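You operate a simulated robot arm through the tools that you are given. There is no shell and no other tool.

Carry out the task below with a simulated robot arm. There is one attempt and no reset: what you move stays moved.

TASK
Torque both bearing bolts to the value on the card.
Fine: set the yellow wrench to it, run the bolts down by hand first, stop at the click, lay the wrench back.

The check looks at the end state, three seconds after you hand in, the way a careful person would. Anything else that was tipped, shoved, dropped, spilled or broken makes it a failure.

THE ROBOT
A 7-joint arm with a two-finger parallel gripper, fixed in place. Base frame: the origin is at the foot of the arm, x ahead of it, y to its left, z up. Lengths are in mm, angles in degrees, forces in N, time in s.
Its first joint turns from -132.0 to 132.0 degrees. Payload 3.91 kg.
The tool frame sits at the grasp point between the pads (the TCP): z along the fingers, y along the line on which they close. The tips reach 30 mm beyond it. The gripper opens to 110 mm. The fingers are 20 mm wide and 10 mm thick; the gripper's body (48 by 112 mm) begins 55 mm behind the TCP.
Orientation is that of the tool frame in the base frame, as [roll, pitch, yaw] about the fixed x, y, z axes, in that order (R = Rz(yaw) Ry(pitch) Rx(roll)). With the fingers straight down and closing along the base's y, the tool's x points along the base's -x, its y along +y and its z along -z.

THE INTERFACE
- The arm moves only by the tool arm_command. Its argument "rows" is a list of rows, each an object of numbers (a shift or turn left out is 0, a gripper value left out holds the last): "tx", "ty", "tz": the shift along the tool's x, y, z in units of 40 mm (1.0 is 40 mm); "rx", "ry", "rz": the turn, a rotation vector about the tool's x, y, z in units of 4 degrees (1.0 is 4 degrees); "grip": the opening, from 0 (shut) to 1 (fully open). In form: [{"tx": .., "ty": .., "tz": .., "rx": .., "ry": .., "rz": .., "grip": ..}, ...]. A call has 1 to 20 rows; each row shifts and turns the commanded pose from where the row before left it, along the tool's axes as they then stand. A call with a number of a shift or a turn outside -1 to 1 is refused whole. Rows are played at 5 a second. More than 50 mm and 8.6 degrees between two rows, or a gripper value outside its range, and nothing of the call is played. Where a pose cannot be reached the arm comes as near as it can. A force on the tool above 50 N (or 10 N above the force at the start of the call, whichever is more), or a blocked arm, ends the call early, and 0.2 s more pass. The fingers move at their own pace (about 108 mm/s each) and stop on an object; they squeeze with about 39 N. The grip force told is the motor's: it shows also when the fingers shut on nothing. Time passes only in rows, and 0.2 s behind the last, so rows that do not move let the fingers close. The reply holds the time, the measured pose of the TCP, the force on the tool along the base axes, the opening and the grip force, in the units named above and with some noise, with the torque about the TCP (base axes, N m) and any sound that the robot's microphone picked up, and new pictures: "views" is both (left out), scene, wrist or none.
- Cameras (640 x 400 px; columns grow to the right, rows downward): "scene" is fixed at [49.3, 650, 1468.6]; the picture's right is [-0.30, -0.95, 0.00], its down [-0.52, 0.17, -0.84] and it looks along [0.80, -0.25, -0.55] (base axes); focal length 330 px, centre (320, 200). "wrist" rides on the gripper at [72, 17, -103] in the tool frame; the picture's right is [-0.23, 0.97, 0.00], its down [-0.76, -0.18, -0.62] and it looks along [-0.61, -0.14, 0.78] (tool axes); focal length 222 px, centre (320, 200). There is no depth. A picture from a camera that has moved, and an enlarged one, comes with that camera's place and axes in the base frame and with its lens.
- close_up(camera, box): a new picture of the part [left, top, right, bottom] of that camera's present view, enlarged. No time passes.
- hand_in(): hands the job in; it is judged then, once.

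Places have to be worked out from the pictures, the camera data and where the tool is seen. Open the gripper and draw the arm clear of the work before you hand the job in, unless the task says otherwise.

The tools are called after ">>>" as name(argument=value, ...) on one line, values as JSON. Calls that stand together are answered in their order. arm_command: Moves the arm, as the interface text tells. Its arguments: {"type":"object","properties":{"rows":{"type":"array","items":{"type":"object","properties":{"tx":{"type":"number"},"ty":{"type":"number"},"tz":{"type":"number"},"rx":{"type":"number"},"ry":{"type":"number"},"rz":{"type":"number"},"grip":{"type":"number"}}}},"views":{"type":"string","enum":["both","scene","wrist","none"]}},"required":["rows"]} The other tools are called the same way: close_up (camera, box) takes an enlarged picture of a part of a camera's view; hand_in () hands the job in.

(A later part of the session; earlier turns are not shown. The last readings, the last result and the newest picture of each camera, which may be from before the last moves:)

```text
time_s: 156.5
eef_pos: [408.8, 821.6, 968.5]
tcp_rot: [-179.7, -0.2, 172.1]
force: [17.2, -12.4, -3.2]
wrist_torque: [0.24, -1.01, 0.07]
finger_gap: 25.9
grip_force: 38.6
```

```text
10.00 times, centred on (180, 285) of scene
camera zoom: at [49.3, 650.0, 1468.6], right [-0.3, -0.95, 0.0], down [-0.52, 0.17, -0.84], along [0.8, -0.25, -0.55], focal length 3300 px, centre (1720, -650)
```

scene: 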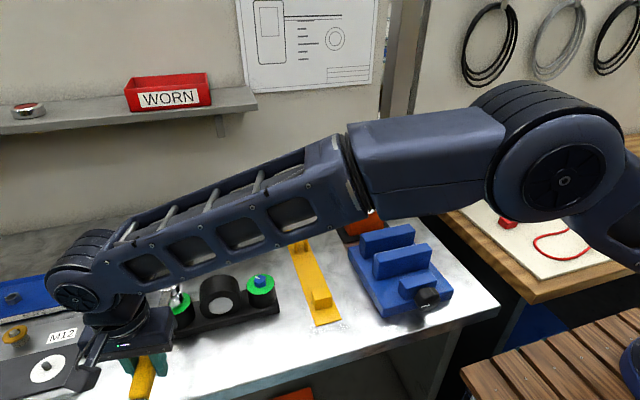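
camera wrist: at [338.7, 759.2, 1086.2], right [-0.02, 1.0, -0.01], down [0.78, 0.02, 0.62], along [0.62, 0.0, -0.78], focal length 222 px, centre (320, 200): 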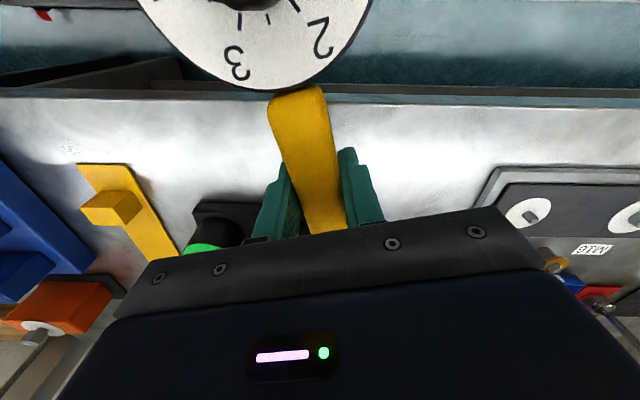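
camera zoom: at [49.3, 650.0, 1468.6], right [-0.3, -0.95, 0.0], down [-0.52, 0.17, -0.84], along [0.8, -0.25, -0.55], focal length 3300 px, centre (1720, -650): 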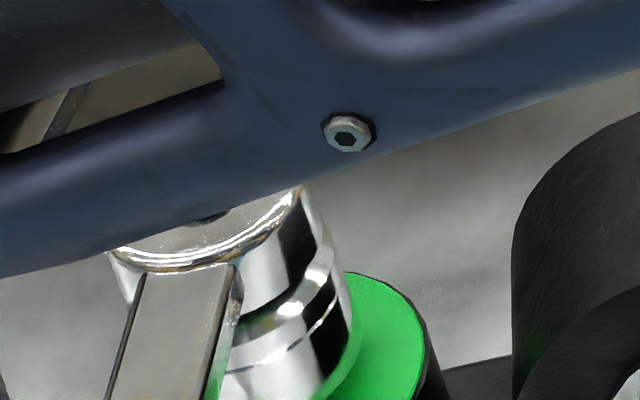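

LED still dark at 22°. Next degree.

>>> arm_command(rows=[{"tx": -0.025, "ty": 0.071, "rz": 0.25}, {}], views="scene")

>>> close_up(camera="scene", box=[160, 265, 200, 305])

```text
time_s: 157.1
eef_pos: [410.1, 822.9, 968.2]
tcp_rot: [-179.5, -0.2, 171.1]
force: [10.0, -14.1, -2.3]
wrist_torque: [0.14, -0.82, -0.22]
finger_gap: 25.8
grip_force: 39.4
```

scene: 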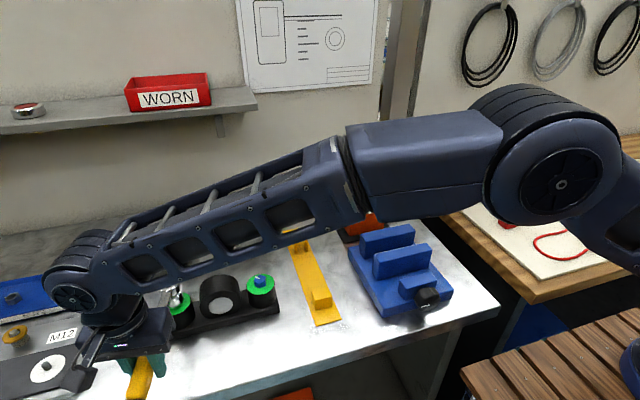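

```text
10.00 times, centred on (180, 285) of scene
camera zoom: at [49.3, 650.0, 1468.6], right [-0.3, -0.95, 0.0], down [-0.52, 0.17, -0.84], along [0.8, -0.25, -0.55], focal length 3300 px, centre (1720, -650)
```

zoom: 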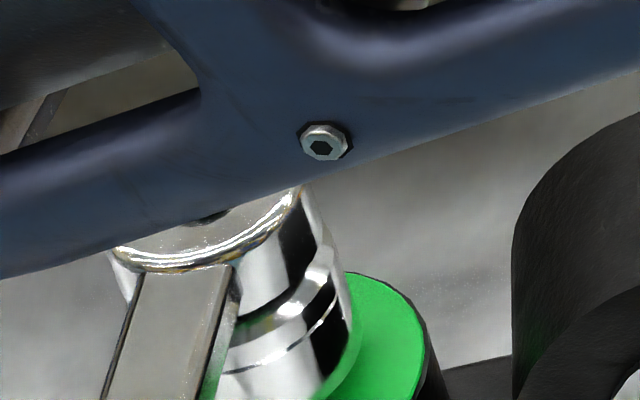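

Still dark, ~1.8 Nm. Next degree.

>>> arm_command(rows=[{"tx": -0.008, "ty": 0.071, "rz": 0.25}, {}], views="scene")

>>> close_up(camera="scene", box=[160, 265, 200, 305])

```text
time_s: 157.7
eef_pos: [411.4, 826.6, 968.3]
tcp_rot: [-179.8, -0.1, 170.1]
force: [5.7, -12.7, 2.3]
wrist_torque: [0.17, -0.76, -0.16]
finger_gap: 25.7
grip_force: 39.2
```

scene: 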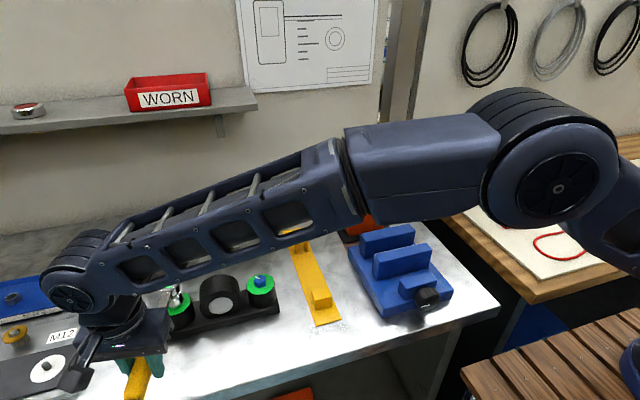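

```text
10.00 times, centred on (180, 285) of scene
camera zoom: at [49.3, 650.0, 1468.6], right [-0.3, -0.95, 0.0], down [-0.52, 0.17, -0.84], along [0.8, -0.25, -0.55], focal length 3300 px, centre (1720, -650)
```

zoom: 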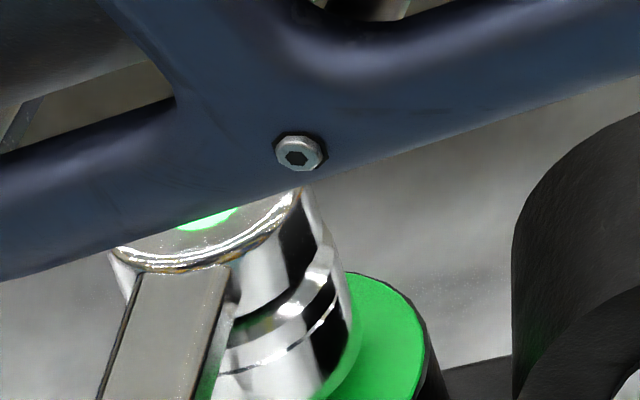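

The LED has just lit at 24° — that's the trip point, so I stop here. I ease the side load off by ~0.6 mm (not reversing) and read.

>>> arm_command(rows=[{"tx": -0.004, "ty": -0.013}, {}, {}], views="scene")

>>> close_up(camera="scene", box=[160, 265, 200, 305])

```text
time_s: 158.5
eef_pos: [408.5, 826.4, 967.9]
tcp_rot: [-179.6, -0.1, 170.2]
force: [1.2, -1.0, 0.6]
wrist_torque: [0.46, -0.27, 0.22]
finger_gap: 25.6
grip_force: 38.9
```

scene: 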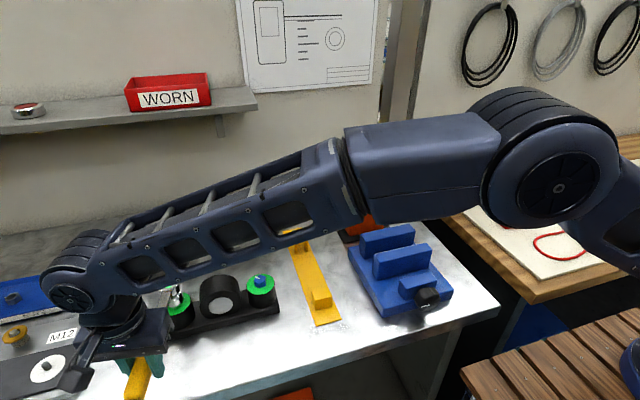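

```text
10.00 times, centred on (180, 285) of scene
camera zoom: at [49.3, 650.0, 1468.6], right [-0.3, -0.95, 0.0], down [-0.52, 0.17, -0.84], along [0.8, -0.25, -0.55], focal length 3300 px, centre (1720, -650)
```

zoom: 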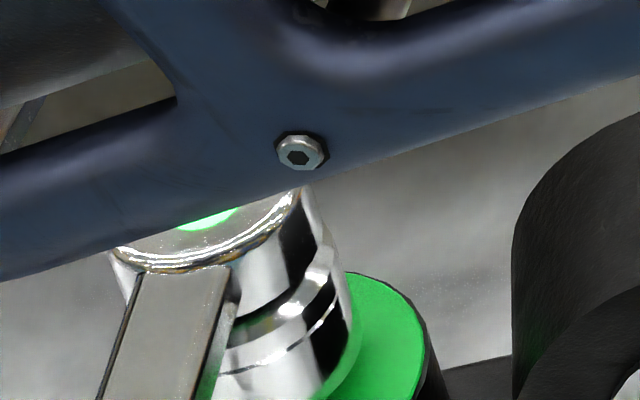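

Loads are zero and the LED stays lit. Now a gentle 2 mm lift to see whether it slips off.

>>> arm_command(rows=[{"tz": -0.03}, {"tz": -0.03}, {}, {}], views="none")

```text
time_s: 159.5
eef_pos: [410.1, 825.2, 970.9]
tcp_rot: [-179.5, -0.2, 170.1]
force: [0.0, -0.8, -4.3]
wrist_torque: [-0.01, -0.04, 0.02]
finger_gap: 25.9
grip_force: 39.4
```

It came free at once. I raise, square the wrench up and carry it back above its rest, which also clears the view to both bolts.

>>> arm_command(rows=[{"tz": -0.5}, {"tz": -0.7}, {"tz": -0.6}, {"rz": -0.833}, {"rz": -0.833}, {"rz": -0.833}, {}, {"tx": -0.593, "ty": -0.922}, {"tx": -0.593, "ty": -0.922}, {"tx": -0.593, "ty": -0.922}, {"tx": -0.593, "ty": -0.922}, {"tx": -0.593, "ty": -0.922}, {"tx": -0.593, "ty": -0.922}, {"tx": -0.593, "ty": -0.922}, {"tx": -0.593, "ty": -0.922}, {}, {}])

>>> close_up(camera="scene", box=[150, 260, 210, 320])

>>> close_up(camera="scene", box=[230, 255, 290, 315])

```text
time_s: 163.1
eef_pos: [603.5, 530.2, 1045.3]
tcp_rot: [-179.5, -0.1, -179.9]
force: [-0.1, -0.2, -4.3]
wrist_torque: [0.0, -0.01, -0.08]
finger_gap: 25.7
grip_force: 39.7
camera wrist: at [531.3, 550.2, 1148.1], right [0.23, 0.97, -0.01], down [0.76, -0.17, 0.62], along [0.6, -0.15, -0.78], focal length 222 px, centre (320, 200)
```

scene: 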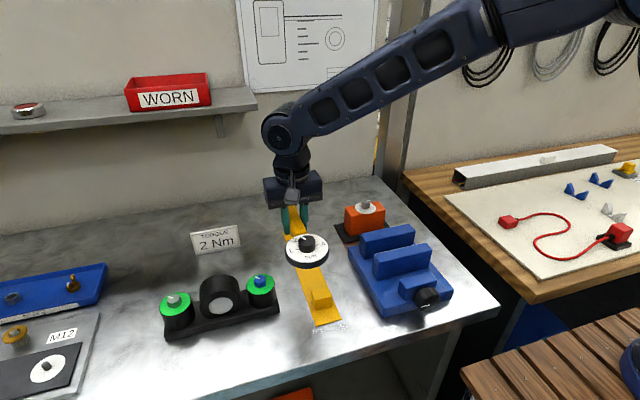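
wrist: 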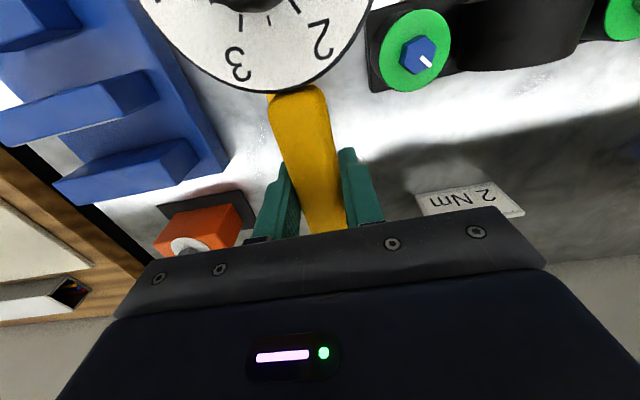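

```text
6.67 times, centred on (180, 290) of scene
camera zoom: at [49.3, 650.0, 1468.6], right [-0.3, -0.95, 0.0], down [-0.52, 0.17, -0.84], along [0.8, -0.25, -0.55], focal length 2200 px, centre (1253, -400)
```

zoom: 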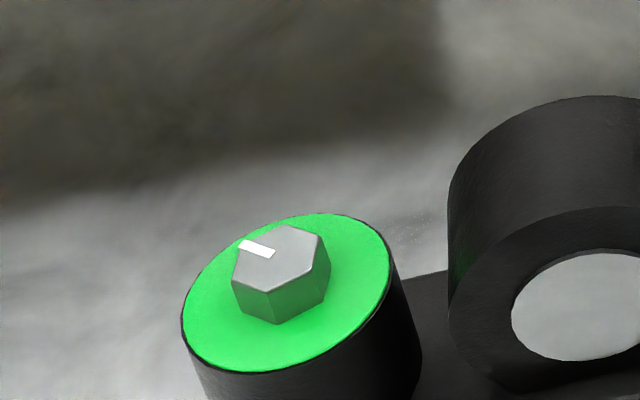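

```text
6.67 times, centred on (260, 285) of scene
camera zoom: at [49.3, 650.0, 1468.6], right [-0.3, -0.95, 0.0], down [-0.52, 0.17, -0.84], along [0.8, -0.25, -0.55], focal length 2200 px, centre (720, -367)
```

zoom: 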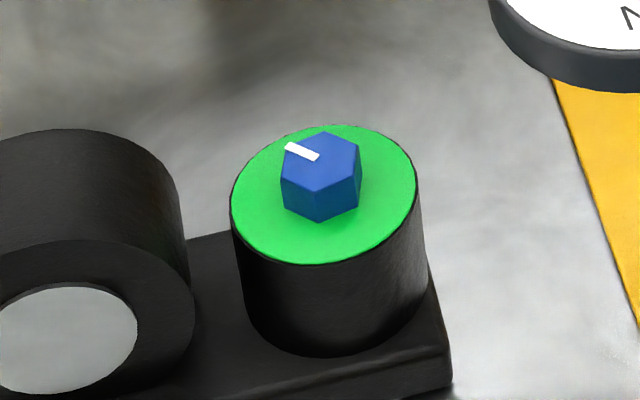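

LED behaviour on grey showed the exact trip point (24°), whereas on blue I couldn't see it and went ~28°, so blue may be slightly over. A careful person would back it off a little and re-torque with the LED in view. I'll approach blue with the handle at +45° (60° hex-equivalent), which keeps the LED visible.

>>> arm_command(rows=[{"tx": 0.93, "ty": -0.15, "rx": -0.1}, {"tx": 0.93, "ty": -0.15}, {"tx": 0.93, "ty": -0.15}, {"tx": 0.93, "ty": -0.15}, {"rz": -0.9375}, {"rz": -0.9375}, {"rz": -0.9375}, {"rz": -0.9375}, {"rz": -0.9375}, {"rz": -0.9375}, {"rz": -0.9375}, {"rz": -0.9375}, {"rz": -0.9375}, {"rz": -0.9375}, {"rz": -0.9375}, {"rz": -0.9375}, {}, {}])

>>> close_up(camera="scene", box=[220, 215, 310, 305])

```text
time_s: 166.9
eef_pos: [452.1, 507.0, 1043.6]
tcp_rot: [179.8, 0.0, -134.9]
force: [0.1, -1.1, -3.6]
wrist_torque: [-0.02, -0.03, -0.01]
finger_gap: 25.6
grip_force: 38.9
camera wrist: at [389.4, 468.9, 1147.0], right [-0.53, 0.85, 0.0], down [0.67, 0.41, 0.62], along [0.53, 0.33, -0.78], focal length 222 px, centre (320, 200)
```

scene: 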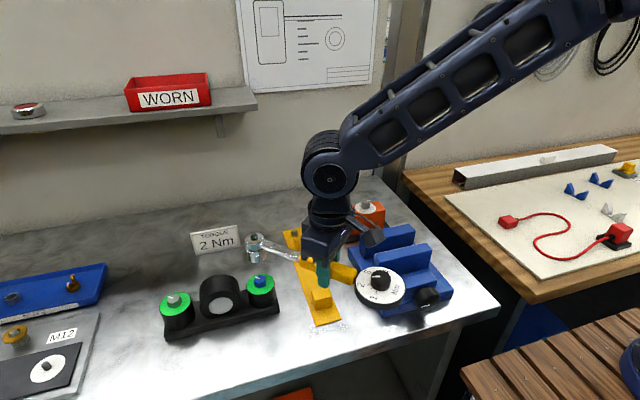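
wrist: 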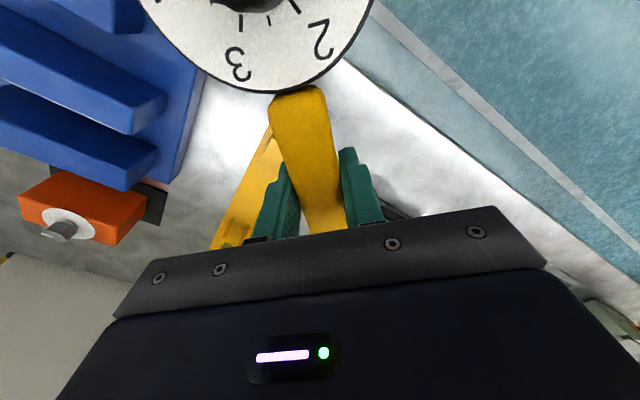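

```text
4.44 times, centred on (265, 260) of scene
camera zoom: at [49.3, 650.0, 1468.6], right [-0.3, -0.95, 0.0], down [-0.52, 0.17, -0.84], along [0.8, -0.25, -0.55], focal length 1467 px, centre (564, -67)
```

zoom: 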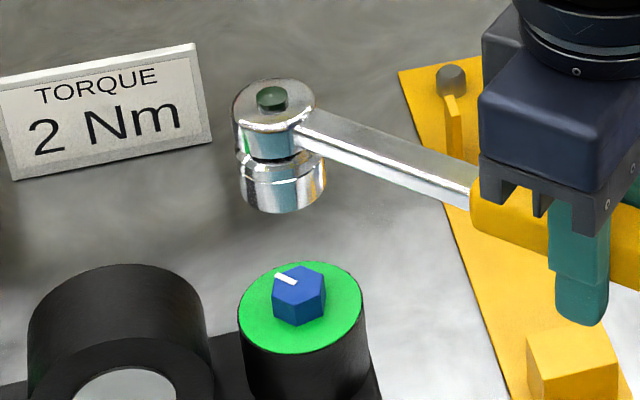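

Excellent view: socket, LED and bolt all visible. The tool is (2.1, 1.4) mm short of target; I correct and descend to just above engagement.

>>> arm_command(rows=[{"tx": -0.062, "ty": -0.012}, {"tz": 0.5}, {"tz": 0.5}, {"tz": 0.4}, {}, {}], views="wrist")

>>> close_up(camera="scene", box=[230, 235, 300, 305])

```text
time_s: 168.3
eef_pos: [454.1, 508.1, 988.9]
tcp_rot: [179.8, -0.2, -134.9]
force: [0.0, 0.6, -4.7]
wrist_torque: [0.0, 0.01, 0.0]
finger_gap: 25.7
grip_force: 39.1
camera wrist: at [391.0, 470.4, 1091.0], right [-0.53, 0.85, 0.0], down [0.67, 0.41, 0.62], along [0.53, 0.33, -0.78], focal length 222 px, centre (320, 200)
```

wrist: 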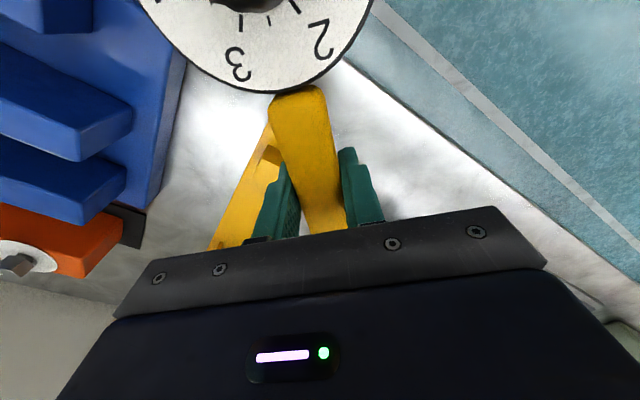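

```text
5.71 times, centred on (265, 270) of scene
camera zoom: at [49.3, 650.0, 1468.6], right [-0.3, -0.95, 0.0], down [-0.52, 0.17, -0.84], along [0.8, -0.25, -0.55], focal length 1886 px, centre (634, -200)
```

zoom: 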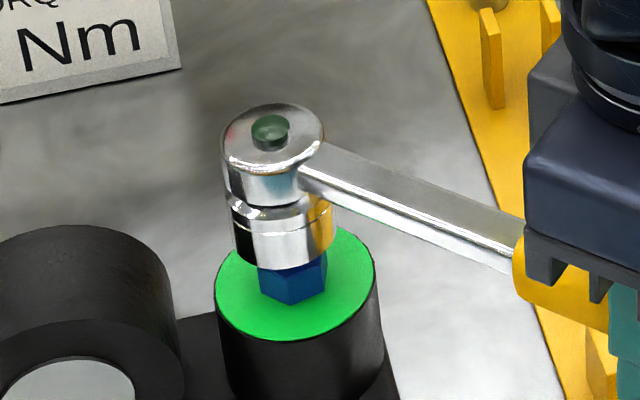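

The socket sits right over the bolt with ~5–8 mm to go. I lower in small steps, monitoring for contact.

>>> arm_command(rows=[{"tz": 0.07}, {"tz": 0.07}, {"tz": 0.07}, {}], views="none")

>>> close_up(camera="scene", box=[230, 235, 300, 305])

```text
time_s: 169.3
eef_pos: [452.8, 509.4, 980.0]
tcp_rot: [179.7, -0.1, -134.9]
force: [0.4, 0.1, -4.9]
wrist_torque: [0.02, -0.01, -0.01]
finger_gap: 26.0
grip_force: 39.2
```

```text
5.71 times, centred on (265, 270) of scene
camera zoom: at [49.3, 650.0, 1468.6], right [-0.3, -0.95, 0.0], down [-0.52, 0.17, -0.84], along [0.8, -0.25, -0.55], focal length 1886 px, centre (634, -200)
```

zoom: 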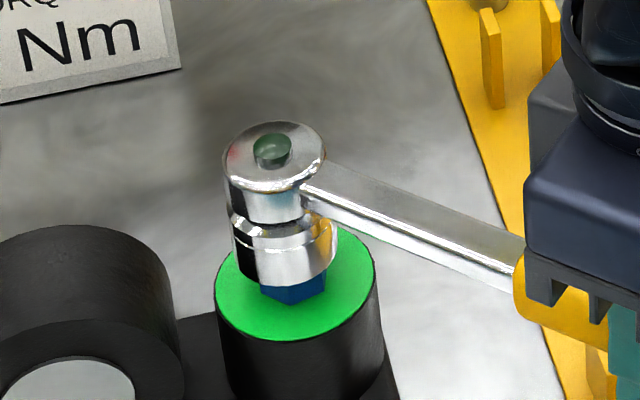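

The socket is sliding over the head without contact; it looks ~1.3 mm to the left. I trim 1 mm and continue down.

>>> arm_command(rows=[{"tx": 0.02, "ty": -0.01}, {"tz": 0.06}, {"tz": 0.06}, {}], views="none")

>>> arm_command(rows=[{"tz": 0.05}, {"tz": 0.05}, {}], views="none")

>>> close_up(camera="scene", box=[230, 235, 300, 305])

```text
time_s: 170.3
eef_pos: [453.6, 507.0, 973.8]
tcp_rot: [179.9, 0.0, -134.9]
force: [0.3, -0.4, -5.0]
wrist_torque: [-0.02, -0.01, 0.03]
finger_gap: 25.8
grip_force: 38.8
```

```text
time_s: 171.1
eef_pos: [454.1, 508.2, 970.6]
tcp_rot: [179.9, -0.1, -134.9]
force: [0.2, -0.8, -3.5]
wrist_torque: [0.04, 0.01, 0.01]
finger_gap: 26.0
grip_force: 39.0
```

```text
5.71 times, centred on (265, 270) of scene
camera zoom: at [49.3, 650.0, 1468.6], right [-0.3, -0.95, 0.0], down [-0.52, 0.17, -0.84], along [0.8, -0.25, -0.55], focal length 1886 px, centre (634, -200)
```

zoom: 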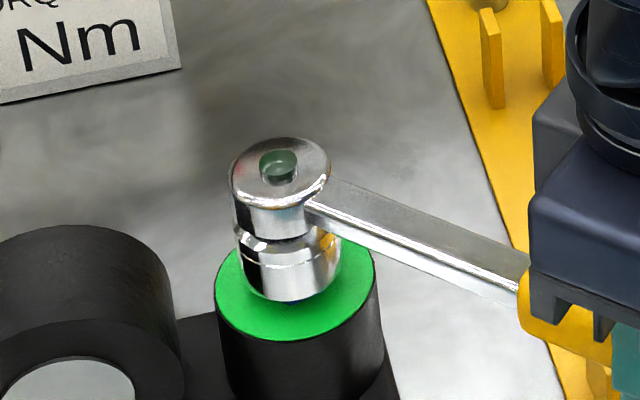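

Almost fully on. Last millimetres in 1 mm steps.

>>> arm_command(rows=[{"tz": 0.025}, {"tz": 0.025}, {}, {}], views="none")

>>> arm_command(rows=[{"tz": 0.02}, {}, {}], views="none")

>>> close_up(camera="scene", box=[230, 235, 300, 305])

```text
time_s: 172.1
eef_pos: [451.9, 507.9, 969.1]
tcp_rot: [179.8, -0.1, -134.9]
force: [0.5, 0.1, -3.7]
wrist_torque: [0.0, 0.01, -0.03]
finger_gap: 25.6
grip_force: 38.8
```

```text
time_s: 172.9
eef_pos: [454.1, 507.2, 968.1]
tcp_rot: [179.9, 0.0, -135.0]
force: [15.5, 3.6, -3.4]
wrist_torque: [-0.37, -0.35, -0.34]
finger_gap: 26.1
grip_force: 39.4
```

```text
5.71 times, centred on (265, 270) of scene
camera zoom: at [49.3, 650.0, 1468.6], right [-0.3, -0.95, 0.0], down [-0.52, 0.17, -0.84], along [0.8, -0.25, -0.55], focal length 1886 px, centre (634, -200)
```

zoom: 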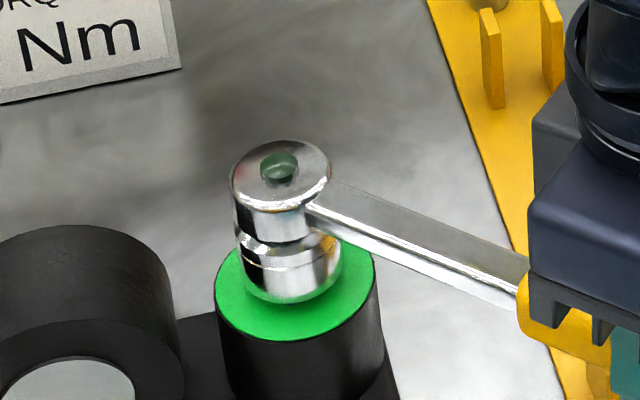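

Engaged again (snap loads appear at z≈968). I null them, then first test gently in the tightening direction to see how soon the LED trips.

>>> arm_command(rows=[{"tx": -0.015, "ty": -0.01}, {}, {}], views="none")

```text
time_s: 173.7
eef_pos: [454.7, 506.5, 968.6]
tcp_rot: [179.8, -0.1, -134.8]
force: [14.9, -3.5, 6.1]
wrist_torque: [0.3, -0.85, -0.56]
finger_gap: 25.7
grip_force: 39.5
```

>>> arm_command(rows=[{}, {}], views="scene")

>>> close_up(camera="scene", box=[230, 235, 300, 305])

```text
time_s: 174.3
eef_pos: [453.4, 508.3, 967.5]
tcp_rot: [179.8, -0.1, -135.0]
force: [15.5, -3.2, 9.0]
wrist_torque: [0.23, -0.75, -0.52]
finger_gap: 25.7
grip_force: 39.1
```

scene: 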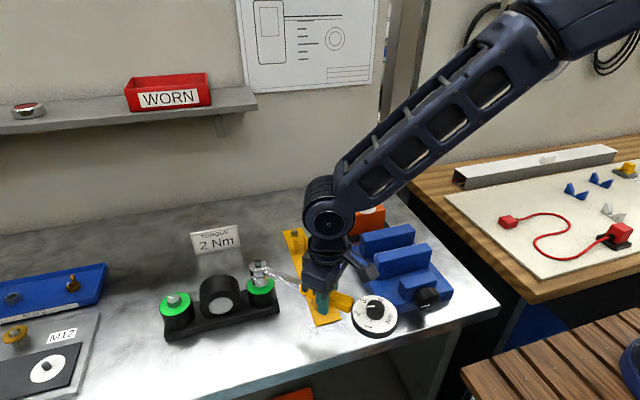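

```text
5.71 times, centred on (265, 270) of scene
camera zoom: at [49.3, 650.0, 1468.6], right [-0.3, -0.95, 0.0], down [-0.52, 0.17, -0.84], along [0.8, -0.25, -0.55], focal length 1886 px, centre (634, -200)
```

zoom: 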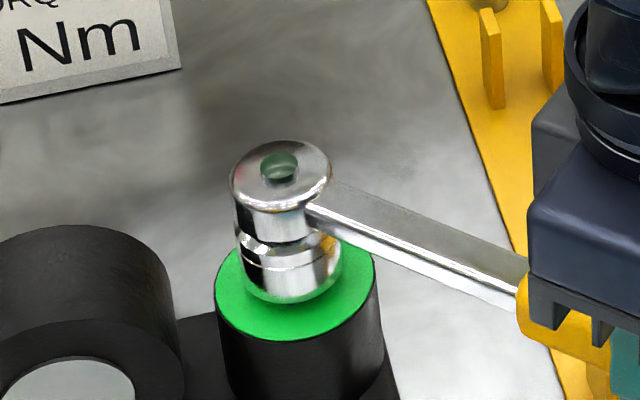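

Present clockwise torque is ~1.6 Nm with the LED dark, consistent. I add 0.5° clockwise steps and watch the LED.

>>> arm_command(rows=[{"ty": 0.0355, "rz": 0.125}, {}, {}], views="none")

>>> close_up(camera="scene", box=[240, 245, 290, 295])

```text
time_s: 175.1
eef_pos: [453.6, 508.2, 967.9]
tcp_rot: [179.8, -0.1, -135.4]
force: [20.4, 1.3, 3.2]
wrist_torque: [-0.03, -0.45, -0.16]
finger_gap: 25.7
grip_force: 39.3
```

```text
8.00 times, centred on (265, 270) of scene
camera zoom: at [49.3, 650.0, 1468.6], right [-0.3, -0.95, 0.0], down [-0.52, 0.17, -0.84], along [0.8, -0.25, -0.55], focal length 2640 px, centre (760, -360)
```

zoom: 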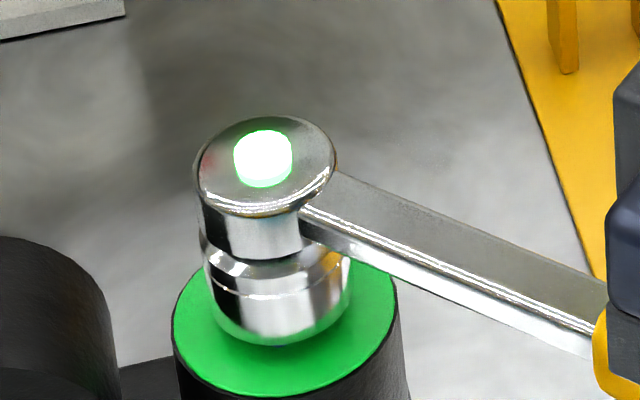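

The LED trips within half a degree, i.e. the blue bolt already holds ≥2 Nm (likely slightly over from the blind 28°). I'll back it off ~7°, re-seat the socket to reset the LED, and re-torque to the exact trip point.

>>> arm_command(rows=[{"tx": -0.018, "ty": -0.071, "rz": -0.25}, {"ty": -0.071, "rz": -0.25}, {"ty": -0.071, "rz": -0.25}, {"ty": -0.071, "rz": -0.25}, {}, {}], views="none")

>>> close_up(camera="scene", box=[240, 245, 290, 295])

```text
time_s: 176.5
eef_pos: [461.9, 501.0, 968.5]
tcp_rot: [179.8, -0.1, -131.4]
force: [-10.2, 6.9, 4.7]
wrist_torque: [-0.01, 0.1, -0.15]
finger_gap: 25.7
grip_force: 38.5
```

```text
8.00 times, centred on (265, 270) of scene
camera zoom: at [49.3, 650.0, 1468.6], right [-0.3, -0.95, 0.0], down [-0.52, 0.17, -0.84], along [0.8, -0.25, -0.55], focal length 2640 px, centre (760, -360)
```

zoom: 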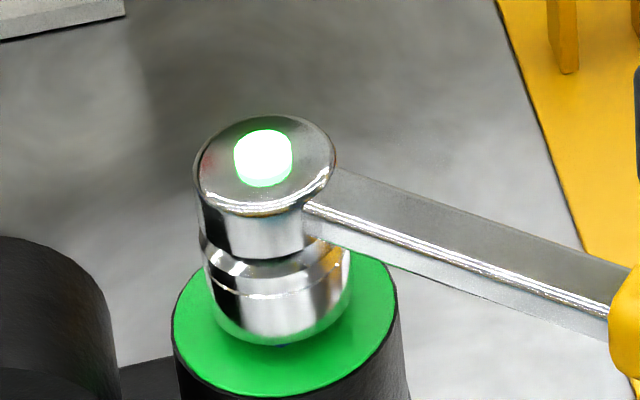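

Reverse torque ~2 Nm and the handle is following — it's backing off. Another 4°.

>>> arm_command(rows=[{"ty": -0.071, "rz": -0.25}, {"ty": -0.071, "rz": -0.25}, {"ty": -0.071, "rz": -0.25}, {"ty": -0.071, "rz": -0.25}, {}, {}], views="none")

>>> close_up(camera="scene", box=[240, 245, 290, 295])

```text
time_s: 177.9
eef_pos: [469.3, 493.2, 968.6]
tcp_rot: [179.9, -0.1, -127.4]
force: [-16.0, -14.8, -1.5]
wrist_torque: [-0.61, 0.4, -0.72]
finger_gap: 25.7
grip_force: 39.4
```

```text
8.00 times, centred on (265, 270) of scene
camera zoom: at [49.3, 650.0, 1468.6], right [-0.3, -0.95, 0.0], down [-0.52, 0.17, -0.84], along [0.8, -0.25, -0.55], focal length 2640 px, centre (760, -360)
```

zoom: 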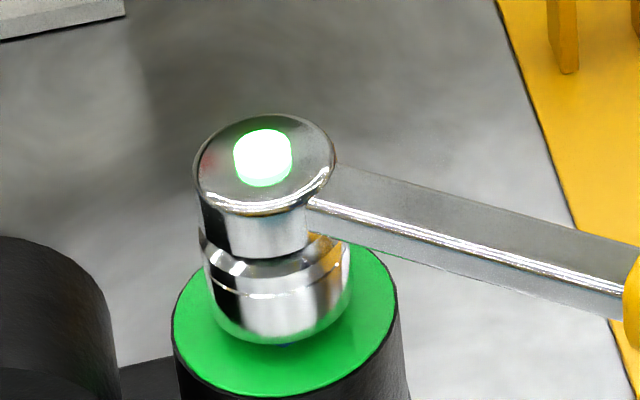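

Backed off ~7–8°; now I null the radial load and lift the socket a few mm to reset.

>>> arm_command(rows=[{"tx": 0.025, "ty": 0.005}, {}, {}], views="none")

```text
time_s: 178.7
eef_pos: [469.6, 494.8, 968.6]
tcp_rot: [179.8, -0.1, -127.4]
force: [-8.4, -4.3, -5.9]
wrist_torque: [-0.68, 0.5, -0.57]
finger_gap: 25.8
grip_force: 38.8
```

>>> arm_command(rows=[{"tx": 0.011, "ty": 0.006, "rz": 0.03}, {}, {}], views="none")

```text
time_s: 179.5
eef_pos: [468.7, 493.4, 968.7]
tcp_rot: [179.7, 0.1, -127.7]
force: [-0.8, -1.9, -1.8]
wrist_torque: [0.05, -0.25, -0.43]
finger_gap: 25.6
grip_force: 38.7
```

Loads are nearly nil; lifting 4 mm and checking LED reset.

>>> arm_command(rows=[{"tz": -0.03}, {"tz": -0.03}, {"tz": -0.04}, {}, {}], views="none")

>>> close_up(camera="scene", box=[230, 235, 300, 305])

```text
time_s: 180.7
eef_pos: [469.6, 493.5, 971.8]
tcp_rot: [179.8, -0.1, -127.5]
force: [0.1, 0.4, -5.6]
wrist_torque: [0.02, 0.01, -0.01]
finger_gap: 25.9
grip_force: 39.1
```

```text
5.71 times, centred on (265, 270) of scene
camera zoom: at [49.3, 650.0, 1468.6], right [-0.3, -0.95, 0.0], down [-0.52, 0.17, -0.84], along [0.8, -0.25, -0.55], focal length 1886 px, centre (634, -200)
```

zoom: 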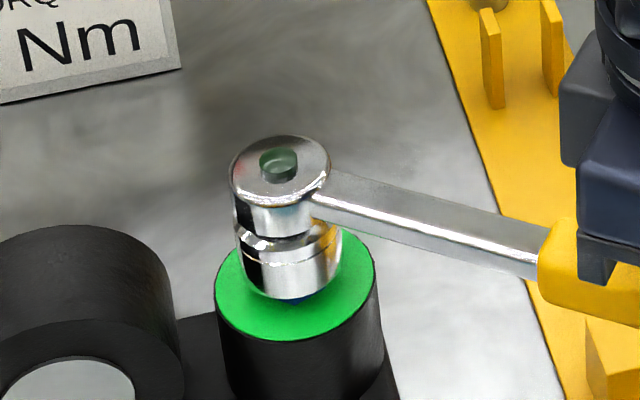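

LED reset and socket free. Lowering again to re-engage.

>>> arm_command(rows=[{"tz": 0.04}, {"tz": 0.04}, {"tz": 0.02}, {}, {}], views="none")

```text
time_s: 181.9
eef_pos: [469.4, 493.0, 968.3]
tcp_rot: [179.7, -0.1, -127.5]
force: [0.5, 1.0, -4.4]
wrist_torque: [-0.01, -0.01, 0.0]
finger_gap: 25.8
grip_force: 38.9
```

>>> arm_command(rows=[{"tz": 0.02}, {"tz": 0.015}, {}, {}], views="none")

```text
time_s: 182.9
eef_pos: [470.1, 493.3, 967.1]
tcp_rot: [179.7, -0.1, -127.5]
force: [-0.6, -0.3, -4.7]
wrist_torque: [0.01, -0.03, -0.03]
finger_gap: 25.8
grip_force: 38.5
```

>>> arm_command(rows=[{"tz": 0.02}, {"tz": 0.015}, {}, {}], views="none")

>>> close_up(camera="scene", box=[230, 235, 300, 305])

```text
time_s: 183.9
eef_pos: [469.0, 493.2, 964.9]
tcp_rot: [179.7, -0.1, -127.5]
force: [-0.2, -0.5, -3.5]
wrist_torque: [0.0, 0.01, -0.01]
finger_gap: 25.9
grip_force: 38.8
```

```text
5.71 times, centred on (265, 270) of scene
camera zoom: at [49.3, 650.0, 1468.6], right [-0.3, -0.95, 0.0], down [-0.52, 0.17, -0.84], along [0.8, -0.25, -0.55], focal length 1886 px, centre (634, -200)
```

zoom: 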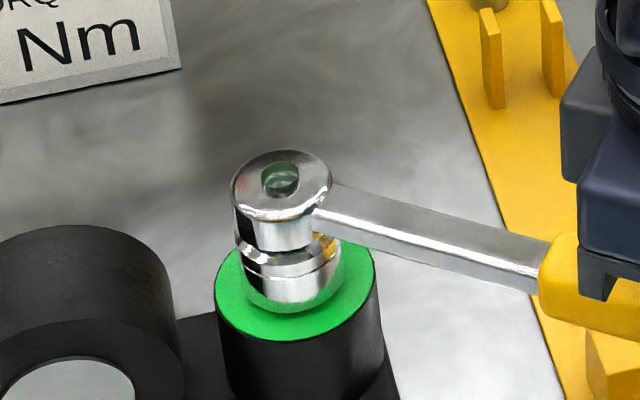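

It slid to a lower height without engaging; likely it needs a full lift to re-arm, and I want to see the bolt's angle anyway. Lifting 40 mm.

>>> arm_command(rows=[{"tz": -0.1}, {"tz": -0.3}, {"tz": -0.4}, {"tz": -0.4}, {"tz": -0.4}, {}, {}], views="wrist")

>>> close_up(camera="scene", box=[230, 255, 290, 315])

```text
time_s: 185.5
eef_pos: [468.7, 493.8, 1029.4]
tcp_rot: [179.8, -0.1, -127.6]
force: [0.0, 0.1, -4.4]
wrist_torque: [-0.01, -0.01, 0.0]
finger_gap: 25.7
grip_force: 39.0
camera wrist: at [412.1, 448.4, 1132.6], right [-0.63, 0.77, 0.0], down [0.61, 0.5, 0.62], along [0.48, 0.4, -0.78], focal length 222 px, centre (320, 200)
```

wrist: 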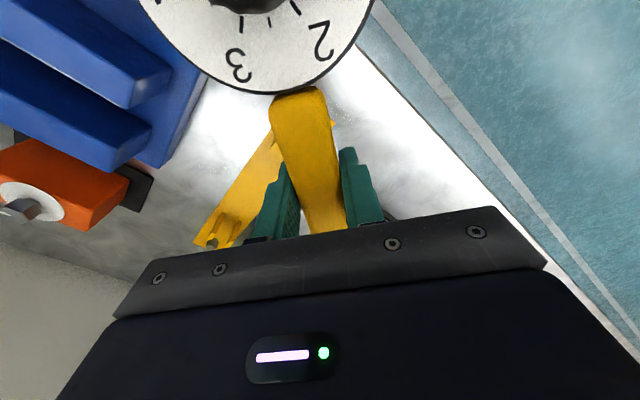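

```text
6.67 times, centred on (260, 285) of scene
camera zoom: at [49.3, 650.0, 1468.6], right [-0.3, -0.95, 0.0], down [-0.52, 0.17, -0.84], along [0.8, -0.25, -0.55], focal length 2200 px, centre (720, -367)
```

zoom: 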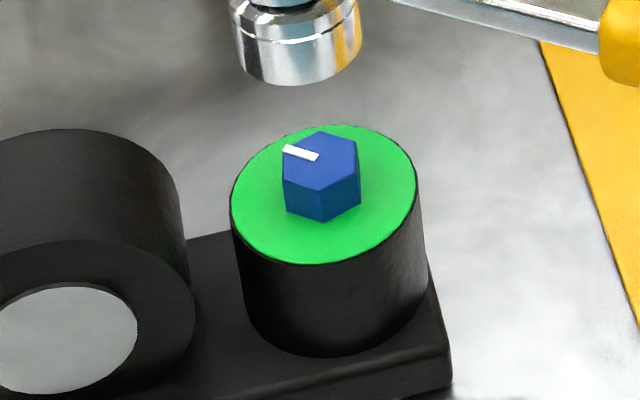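

The bolt has backed off ~5° (mark now ≈55°), still seated (green). I lower the socket again — alignment is good — and re-engage.

>>> arm_command(rows=[{"tz": 0.4}, {"tz": 0.4}, {"tz": 0.4}, {"tz": 0.2}, {"tz": 0.08}, {}, {}], views="none")

>>> arm_command(rows=[{"tz": 0.025}, {}, {"tz": 0.025}, {}, {}], views="none")

```text
time_s: 187.1
eef_pos: [469.3, 493.8, 969.0]
tcp_rot: [179.8, -0.1, -127.6]
force: [-0.9, 0.4, -4.1]
wrist_torque: [0.01, 0.02, 0.01]
finger_gap: 26.0
grip_force: 39.4
```

```text
time_s: 188.3
eef_pos: [469.7, 492.9, 967.4]
tcp_rot: [179.8, 0.0, -127.7]
force: [16.0, -1.6, 10.5]
wrist_torque: [0.69, -1.14, -0.59]
finger_gap: 25.6
grip_force: 39.4
```

Engaged. Checking the LED before stepping.

>>> close_up(camera="scene", box=[240, 245, 290, 295])

>>> arm_command(rows=[{"tx": -0.01, "tz": -0.01}, {}, {}], views="none")

```text
8.00 times, centred on (265, 270) of scene
camera zoom: at [49.3, 650.0, 1468.6], right [-0.3, -0.95, 0.0], down [-0.52, 0.17, -0.84], along [0.8, -0.25, -0.55], focal length 2640 px, centre (760, -360)
```

zoom: 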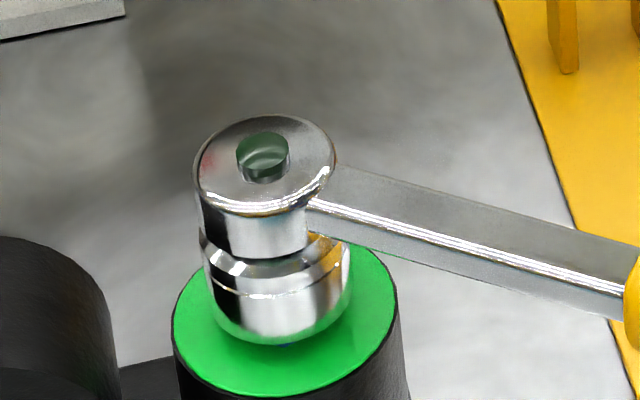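

```text
time_s: 189.1
eef_pos: [468.0, 493.5, 968.8]
tcp_rot: [179.8, -0.1, -127.4]
force: [17.6, 0.8, 8.7]
wrist_torque: [0.44, -0.8, -0.52]
finger_gap: 25.8
grip_force: 39.2
```

LED dark. Now 0.5° clockwise steps, checking the LED after each.

>>> arm_command(rows=[{"ty": 0.0355, "rz": 0.125}, {}], views="none")

>>> close_up(camera="scene", box=[240, 245, 290, 295])

>>> arm_command(rows=[{"ty": 0.0355, "rz": 0.125}, {}], views="none")

>>> close_up(camera="scene", box=[240, 245, 290, 295])

```text
time_s: 189.7
eef_pos: [468.9, 494.3, 968.6]
tcp_rot: [179.9, -0.1, -128.1]
force: [17.2, 4.1, 5.4]
wrist_torque: [0.08, -0.47, -0.09]
finger_gap: 25.8
grip_force: 38.6
```

```text
8.00 times, centred on (265, 270) of scene
camera zoom: at [49.3, 650.0, 1468.6], right [-0.3, -0.95, 0.0], down [-0.52, 0.17, -0.84], along [0.8, -0.25, -0.55], focal length 2640 px, centre (760, -360)
```

zoom: 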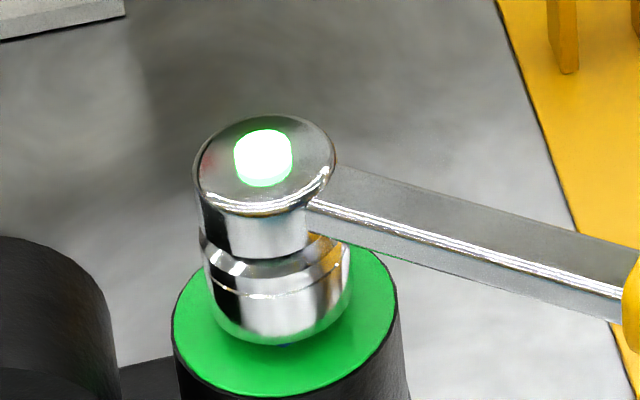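

```text
time_s: 190.3
eef_pos: [468.2, 494.8, 968.8]
tcp_rot: [179.8, -0.1, -128.5]
force: [14.8, 1.6, 5.2]
wrist_torque: [0.08, -0.45, -0.07]
finger_gap: 25.9
grip_force: 39.0
```

```text
8.00 times, centred on (265, 270) of scene
camera zoom: at [49.3, 650.0, 1468.6], right [-0.3, -0.95, 0.0], down [-0.52, 0.17, -0.84], along [0.8, -0.25, -0.55], focal length 2640 px, centre (760, -360)
```

zoom: 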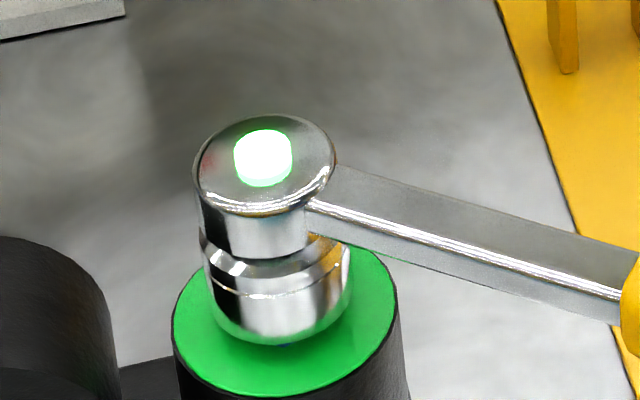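

The LED tripped within half a degree again, at a measured ~1.7 Nm — so my force estimate reads low and blue had been well past the click before; it is still ≥2 Nm after a 5° back-off. I back off further (about 10°) so that the re-torque is a genuine approach from below.

>>> arm_command(rows=[{"tx": -0.01, "ty": -0.071, "rz": -0.25}, {"ty": -0.071, "rz": -0.25}, {"ty": -0.071, "rz": -0.25}, {"ty": -0.071, "rz": -0.25}, {"ty": -0.071, "rz": -0.25}, {"ty": -0.071, "rz": -0.25}, {}], views="none")

>>> arm_command(rows=[{"tx": 0.01, "ty": -0.071, "rz": -0.25}, {"ty": -0.071, "rz": -0.25}, {"ty": -0.071, "rz": -0.25}, {"ty": -0.071, "rz": -0.25}, {}, {}], views="none")

>>> close_up(camera="scene", box=[240, 245, 290, 295])

```text
time_s: 191.9
eef_pos: [479.9, 486.2, 966.8]
tcp_rot: [179.8, -0.1, -122.4]
force: [-10.9, -6.3, 4.3]
wrist_torque: [-0.35, 0.15, -0.78]
finger_gap: 25.8
grip_force: 39.0
```

```text
time_s: 193.3
eef_pos: [489.3, 479.5, 969.6]
tcp_rot: [179.7, 0.0, -118.6]
force: [-3.0, 7.2, -12.4]
wrist_torque: [-0.6, 0.33, -0.53]
finger_gap: 25.9
grip_force: 38.6
```

```text
8.00 times, centred on (265, 270) of scene
camera zoom: at [49.3, 650.0, 1468.6], right [-0.3, -0.95, 0.0], down [-0.52, 0.17, -0.84], along [0.8, -0.25, -0.55], focal length 2640 px, centre (760, -360)
```

zoom: 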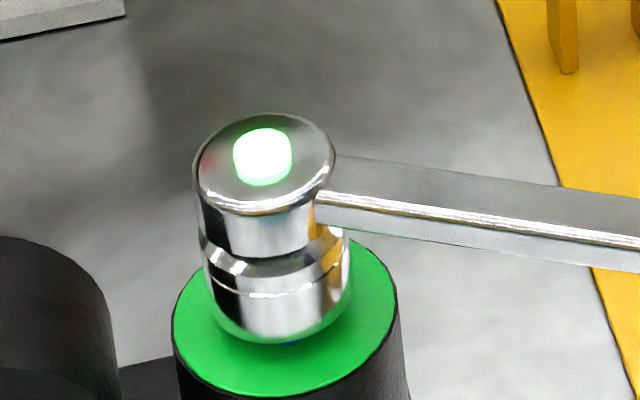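

Backed off another ~9°. Null the residuals, then lift fully to re-arm and look at the mark.

>>> arm_command(rows=[{"tx": -0.006, "ty": 0.008, "tz": 0.01, "rz": 0.03}, {}, {}], views="none")

```text
time_s: 194.1
eef_pos: [490.3, 480.0, 969.3]
tcp_rot: [179.8, 0.0, -118.7]
force: [-3.3, -4.0, 1.1]
wrist_torque: [0.45, -0.47, -0.4]
finger_gap: 25.8
grip_force: 39.7
```

>>> arm_command(rows=[{"tz": -0.03}, {"tz": -0.03}, {"tz": -0.05}, {"tz": -0.3}, {"tz": -0.4}, {"tz": -0.4}, {}, {}], views="wrist")

>>> close_up(camera="scene", box=[240, 260, 280, 300])

>>> close_up(camera="scene", box=[155, 275, 195, 315])

```text
time_s: 195.9
eef_pos: [491.2, 479.2, 1015.3]
tcp_rot: [179.8, 0.0, -118.6]
force: [-0.3, -0.2, -4.6]
wrist_torque: [0.0, -0.01, 0.04]
finger_gap: 25.6
grip_force: 39.2
camera wrist: at [441.6, 426.1, 1119.1], right [-0.75, 0.67, 0.0], down [0.52, 0.58, 0.62], along [0.41, 0.47, -0.78], focal length 222 px, centre (320, 200)
```

wrist: 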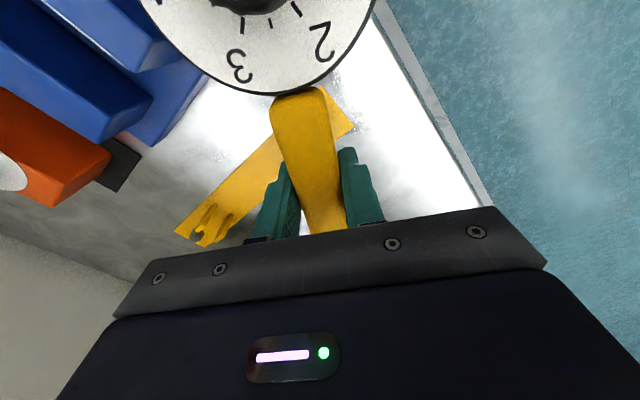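

```text
10.00 times, centred on (260, 280) of scene
camera zoom: at [49.3, 650.0, 1468.6], right [-0.3, -0.95, 0.0], down [-0.52, 0.17, -0.84], along [0.8, -0.25, -0.55], focal length 3300 px, centre (920, -600)
```

zoom: 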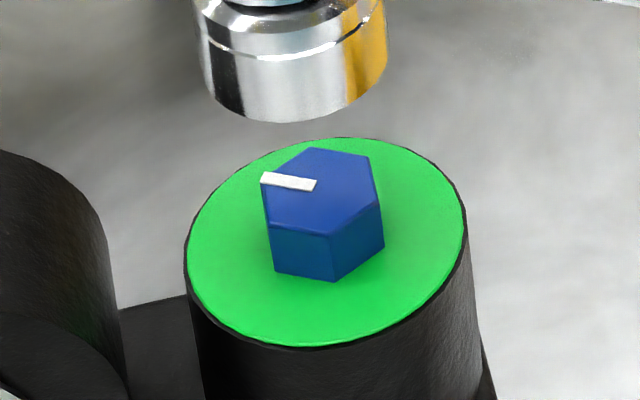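

```text
10.00 times, centred on (175, 295) of scene
camera zoom: at [49.3, 650.0, 1468.6], right [-0.3, -0.95, 0.0], down [-0.52, 0.17, -0.84], along [0.8, -0.25, -0.55], focal length 3300 px, centre (1770, -750)
```

zoom: 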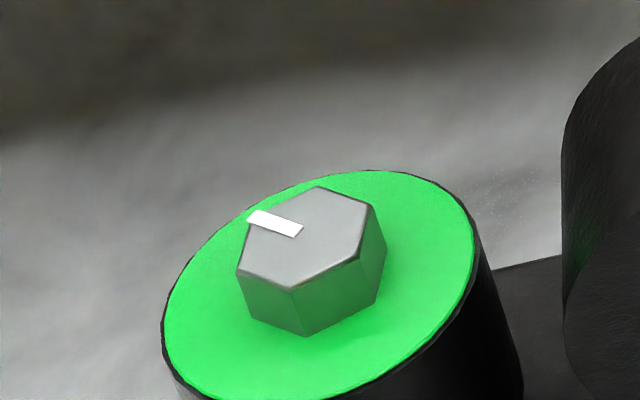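

Blue's mark is at ≈63° now (13° backed off), so it's well below 2 Nm. Lowering again to re-engage.

>>> arm_command(rows=[{"tz": 0.4}, {"tz": 0.4}, {"tz": 0.25}, {"tz": 0.08}, {}, {}], views="none")

>>> arm_command(rows=[{"tz": 0.025}, {}, {"tz": 0.02}, {}, {}], views="none")

```text
time_s: 197.3
eef_pos: [491.1, 480.7, 971.9]
tcp_rot: [179.8, -0.1, -118.6]
force: [-0.6, 0.2, -4.8]
wrist_torque: [0.01, 0.02, 0.05]
finger_gap: 25.9
grip_force: 39.3
```

```text
time_s: 198.5
eef_pos: [490.5, 479.1, 967.8]
tcp_rot: [179.8, 0.0, -118.6]
force: [-0.5, -0.2, -4.5]
wrist_torque: [0.0, 0.01, 0.0]
finger_gap: 25.9
grip_force: 38.6
```

>>> arm_command(rows=[{"tz": 0.02}, {}, {}], views="none")

>>> close_up(camera="scene", box=[240, 245, 290, 295])

```text
time_s: 199.3
eef_pos: [490.1, 479.6, 969.5]
tcp_rot: [179.8, -0.1, -118.7]
force: [1.7, -19.8, 4.1]
wrist_torque: [-0.15, -0.56, -0.72]
finger_gap: 25.9
grip_force: 38.7
```

```text
8.00 times, centred on (265, 270) of scene
camera zoom: at [49.3, 650.0, 1468.6], right [-0.3, -0.95, 0.0], down [-0.52, 0.17, -0.84], along [0.8, -0.25, -0.55], focal length 2640 px, centre (760, -360)
```

zoom: 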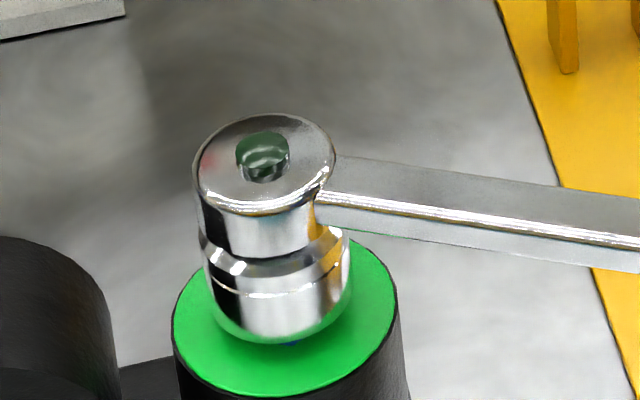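

Engaged, LED dark. I relieve the radial load and tighten: first 3° in 1° steps.

>>> arm_command(rows=[{"tx": 0.02}, {}, {"ty": 0.071, "rz": 0.25}, {"ty": 0.071, "rz": 0.25}, {"ty": 0.071, "rz": 0.25}, {}], views="none")

>>> close_up(camera="scene", box=[240, 245, 290, 295])

```text
time_s: 200.7
eef_pos: [483.7, 483.6, 968.5]
tcp_rot: [179.8, 0.1, -121.7]
force: [16.3, 4.3, -8.8]
wrist_torque: [-0.45, -0.07, -0.37]
finger_gap: 25.9
grip_force: 38.5
```

```text
8.00 times, centred on (265, 270) of scene
camera zoom: at [49.3, 650.0, 1468.6], right [-0.3, -0.95, 0.0], down [-0.52, 0.17, -0.84], along [0.8, -0.25, -0.55], focal length 2640 px, centre (760, -360)
```

zoom: 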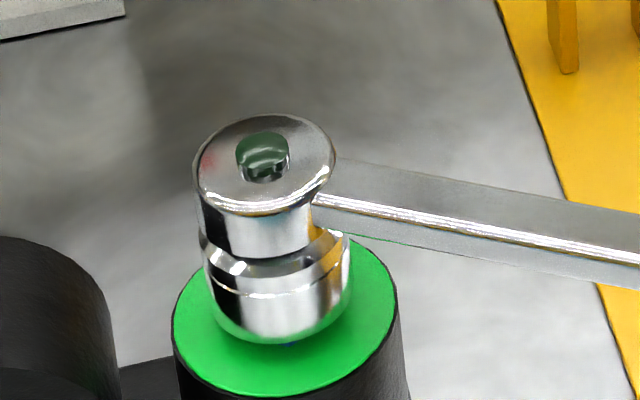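

Dark at +3°. Now 1° at a time with a look each time.

>>> arm_command(rows=[{"tx": -0.014, "ty": 0.071, "rz": 0.25}, {}], views="none")

>>> close_up(camera="scene", box=[240, 245, 290, 295])

```text
time_s: 201.3
eef_pos: [481.9, 484.8, 968.5]
tcp_rot: [179.8, -0.1, -122.6]
force: [11.7, -0.2, -4.0]
wrist_torque: [0.22, -0.5, -0.03]
finger_gap: 25.6
grip_force: 38.8
```

```text
8.00 times, centred on (265, 270) of scene
camera zoom: at [49.3, 650.0, 1468.6], right [-0.3, -0.95, 0.0], down [-0.52, 0.17, -0.84], along [0.8, -0.25, -0.55], focal length 2640 px, centre (760, -360)
```

zoom: 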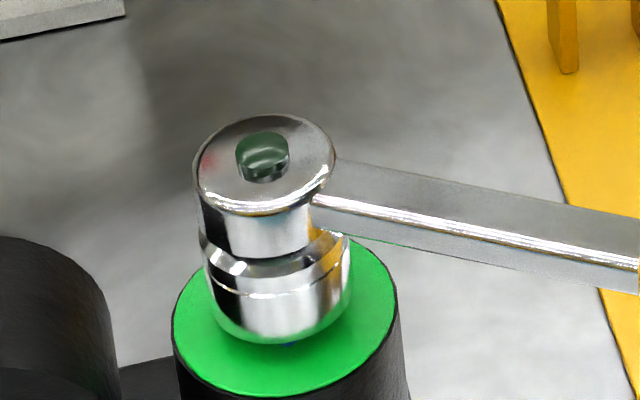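

>>> arm_command(rows=[{"ty": 0.071, "rz": 0.25}, {}], views="none")

>>> close_up(camera="scene", box=[240, 245, 290, 295])

```text
time_s: 201.9
eef_pos: [478.2, 486.1, 969.1]
tcp_rot: [179.9, -0.2, -123.6]
force: [7.7, -2.3, -8.7]
wrist_torque: [0.03, -0.31, 0.24]
finger_gap: 25.8
grip_force: 39.3
```

```text
8.00 times, centred on (265, 270) of scene
camera zoom: at [49.3, 650.0, 1468.6], right [-0.3, -0.95, 0.0], down [-0.52, 0.17, -0.84], along [0.8, -0.25, -0.55], focal length 2640 px, centre (760, -360)
```

zoom: 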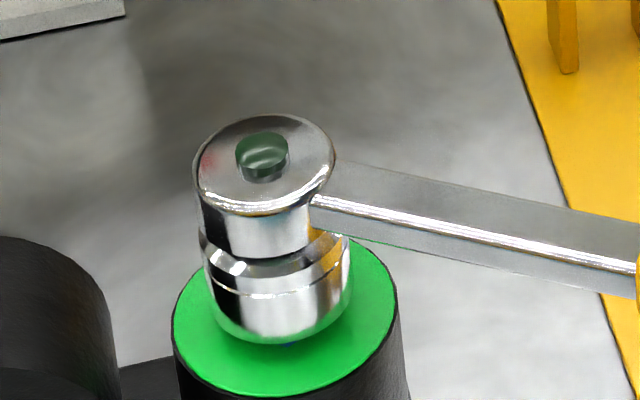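

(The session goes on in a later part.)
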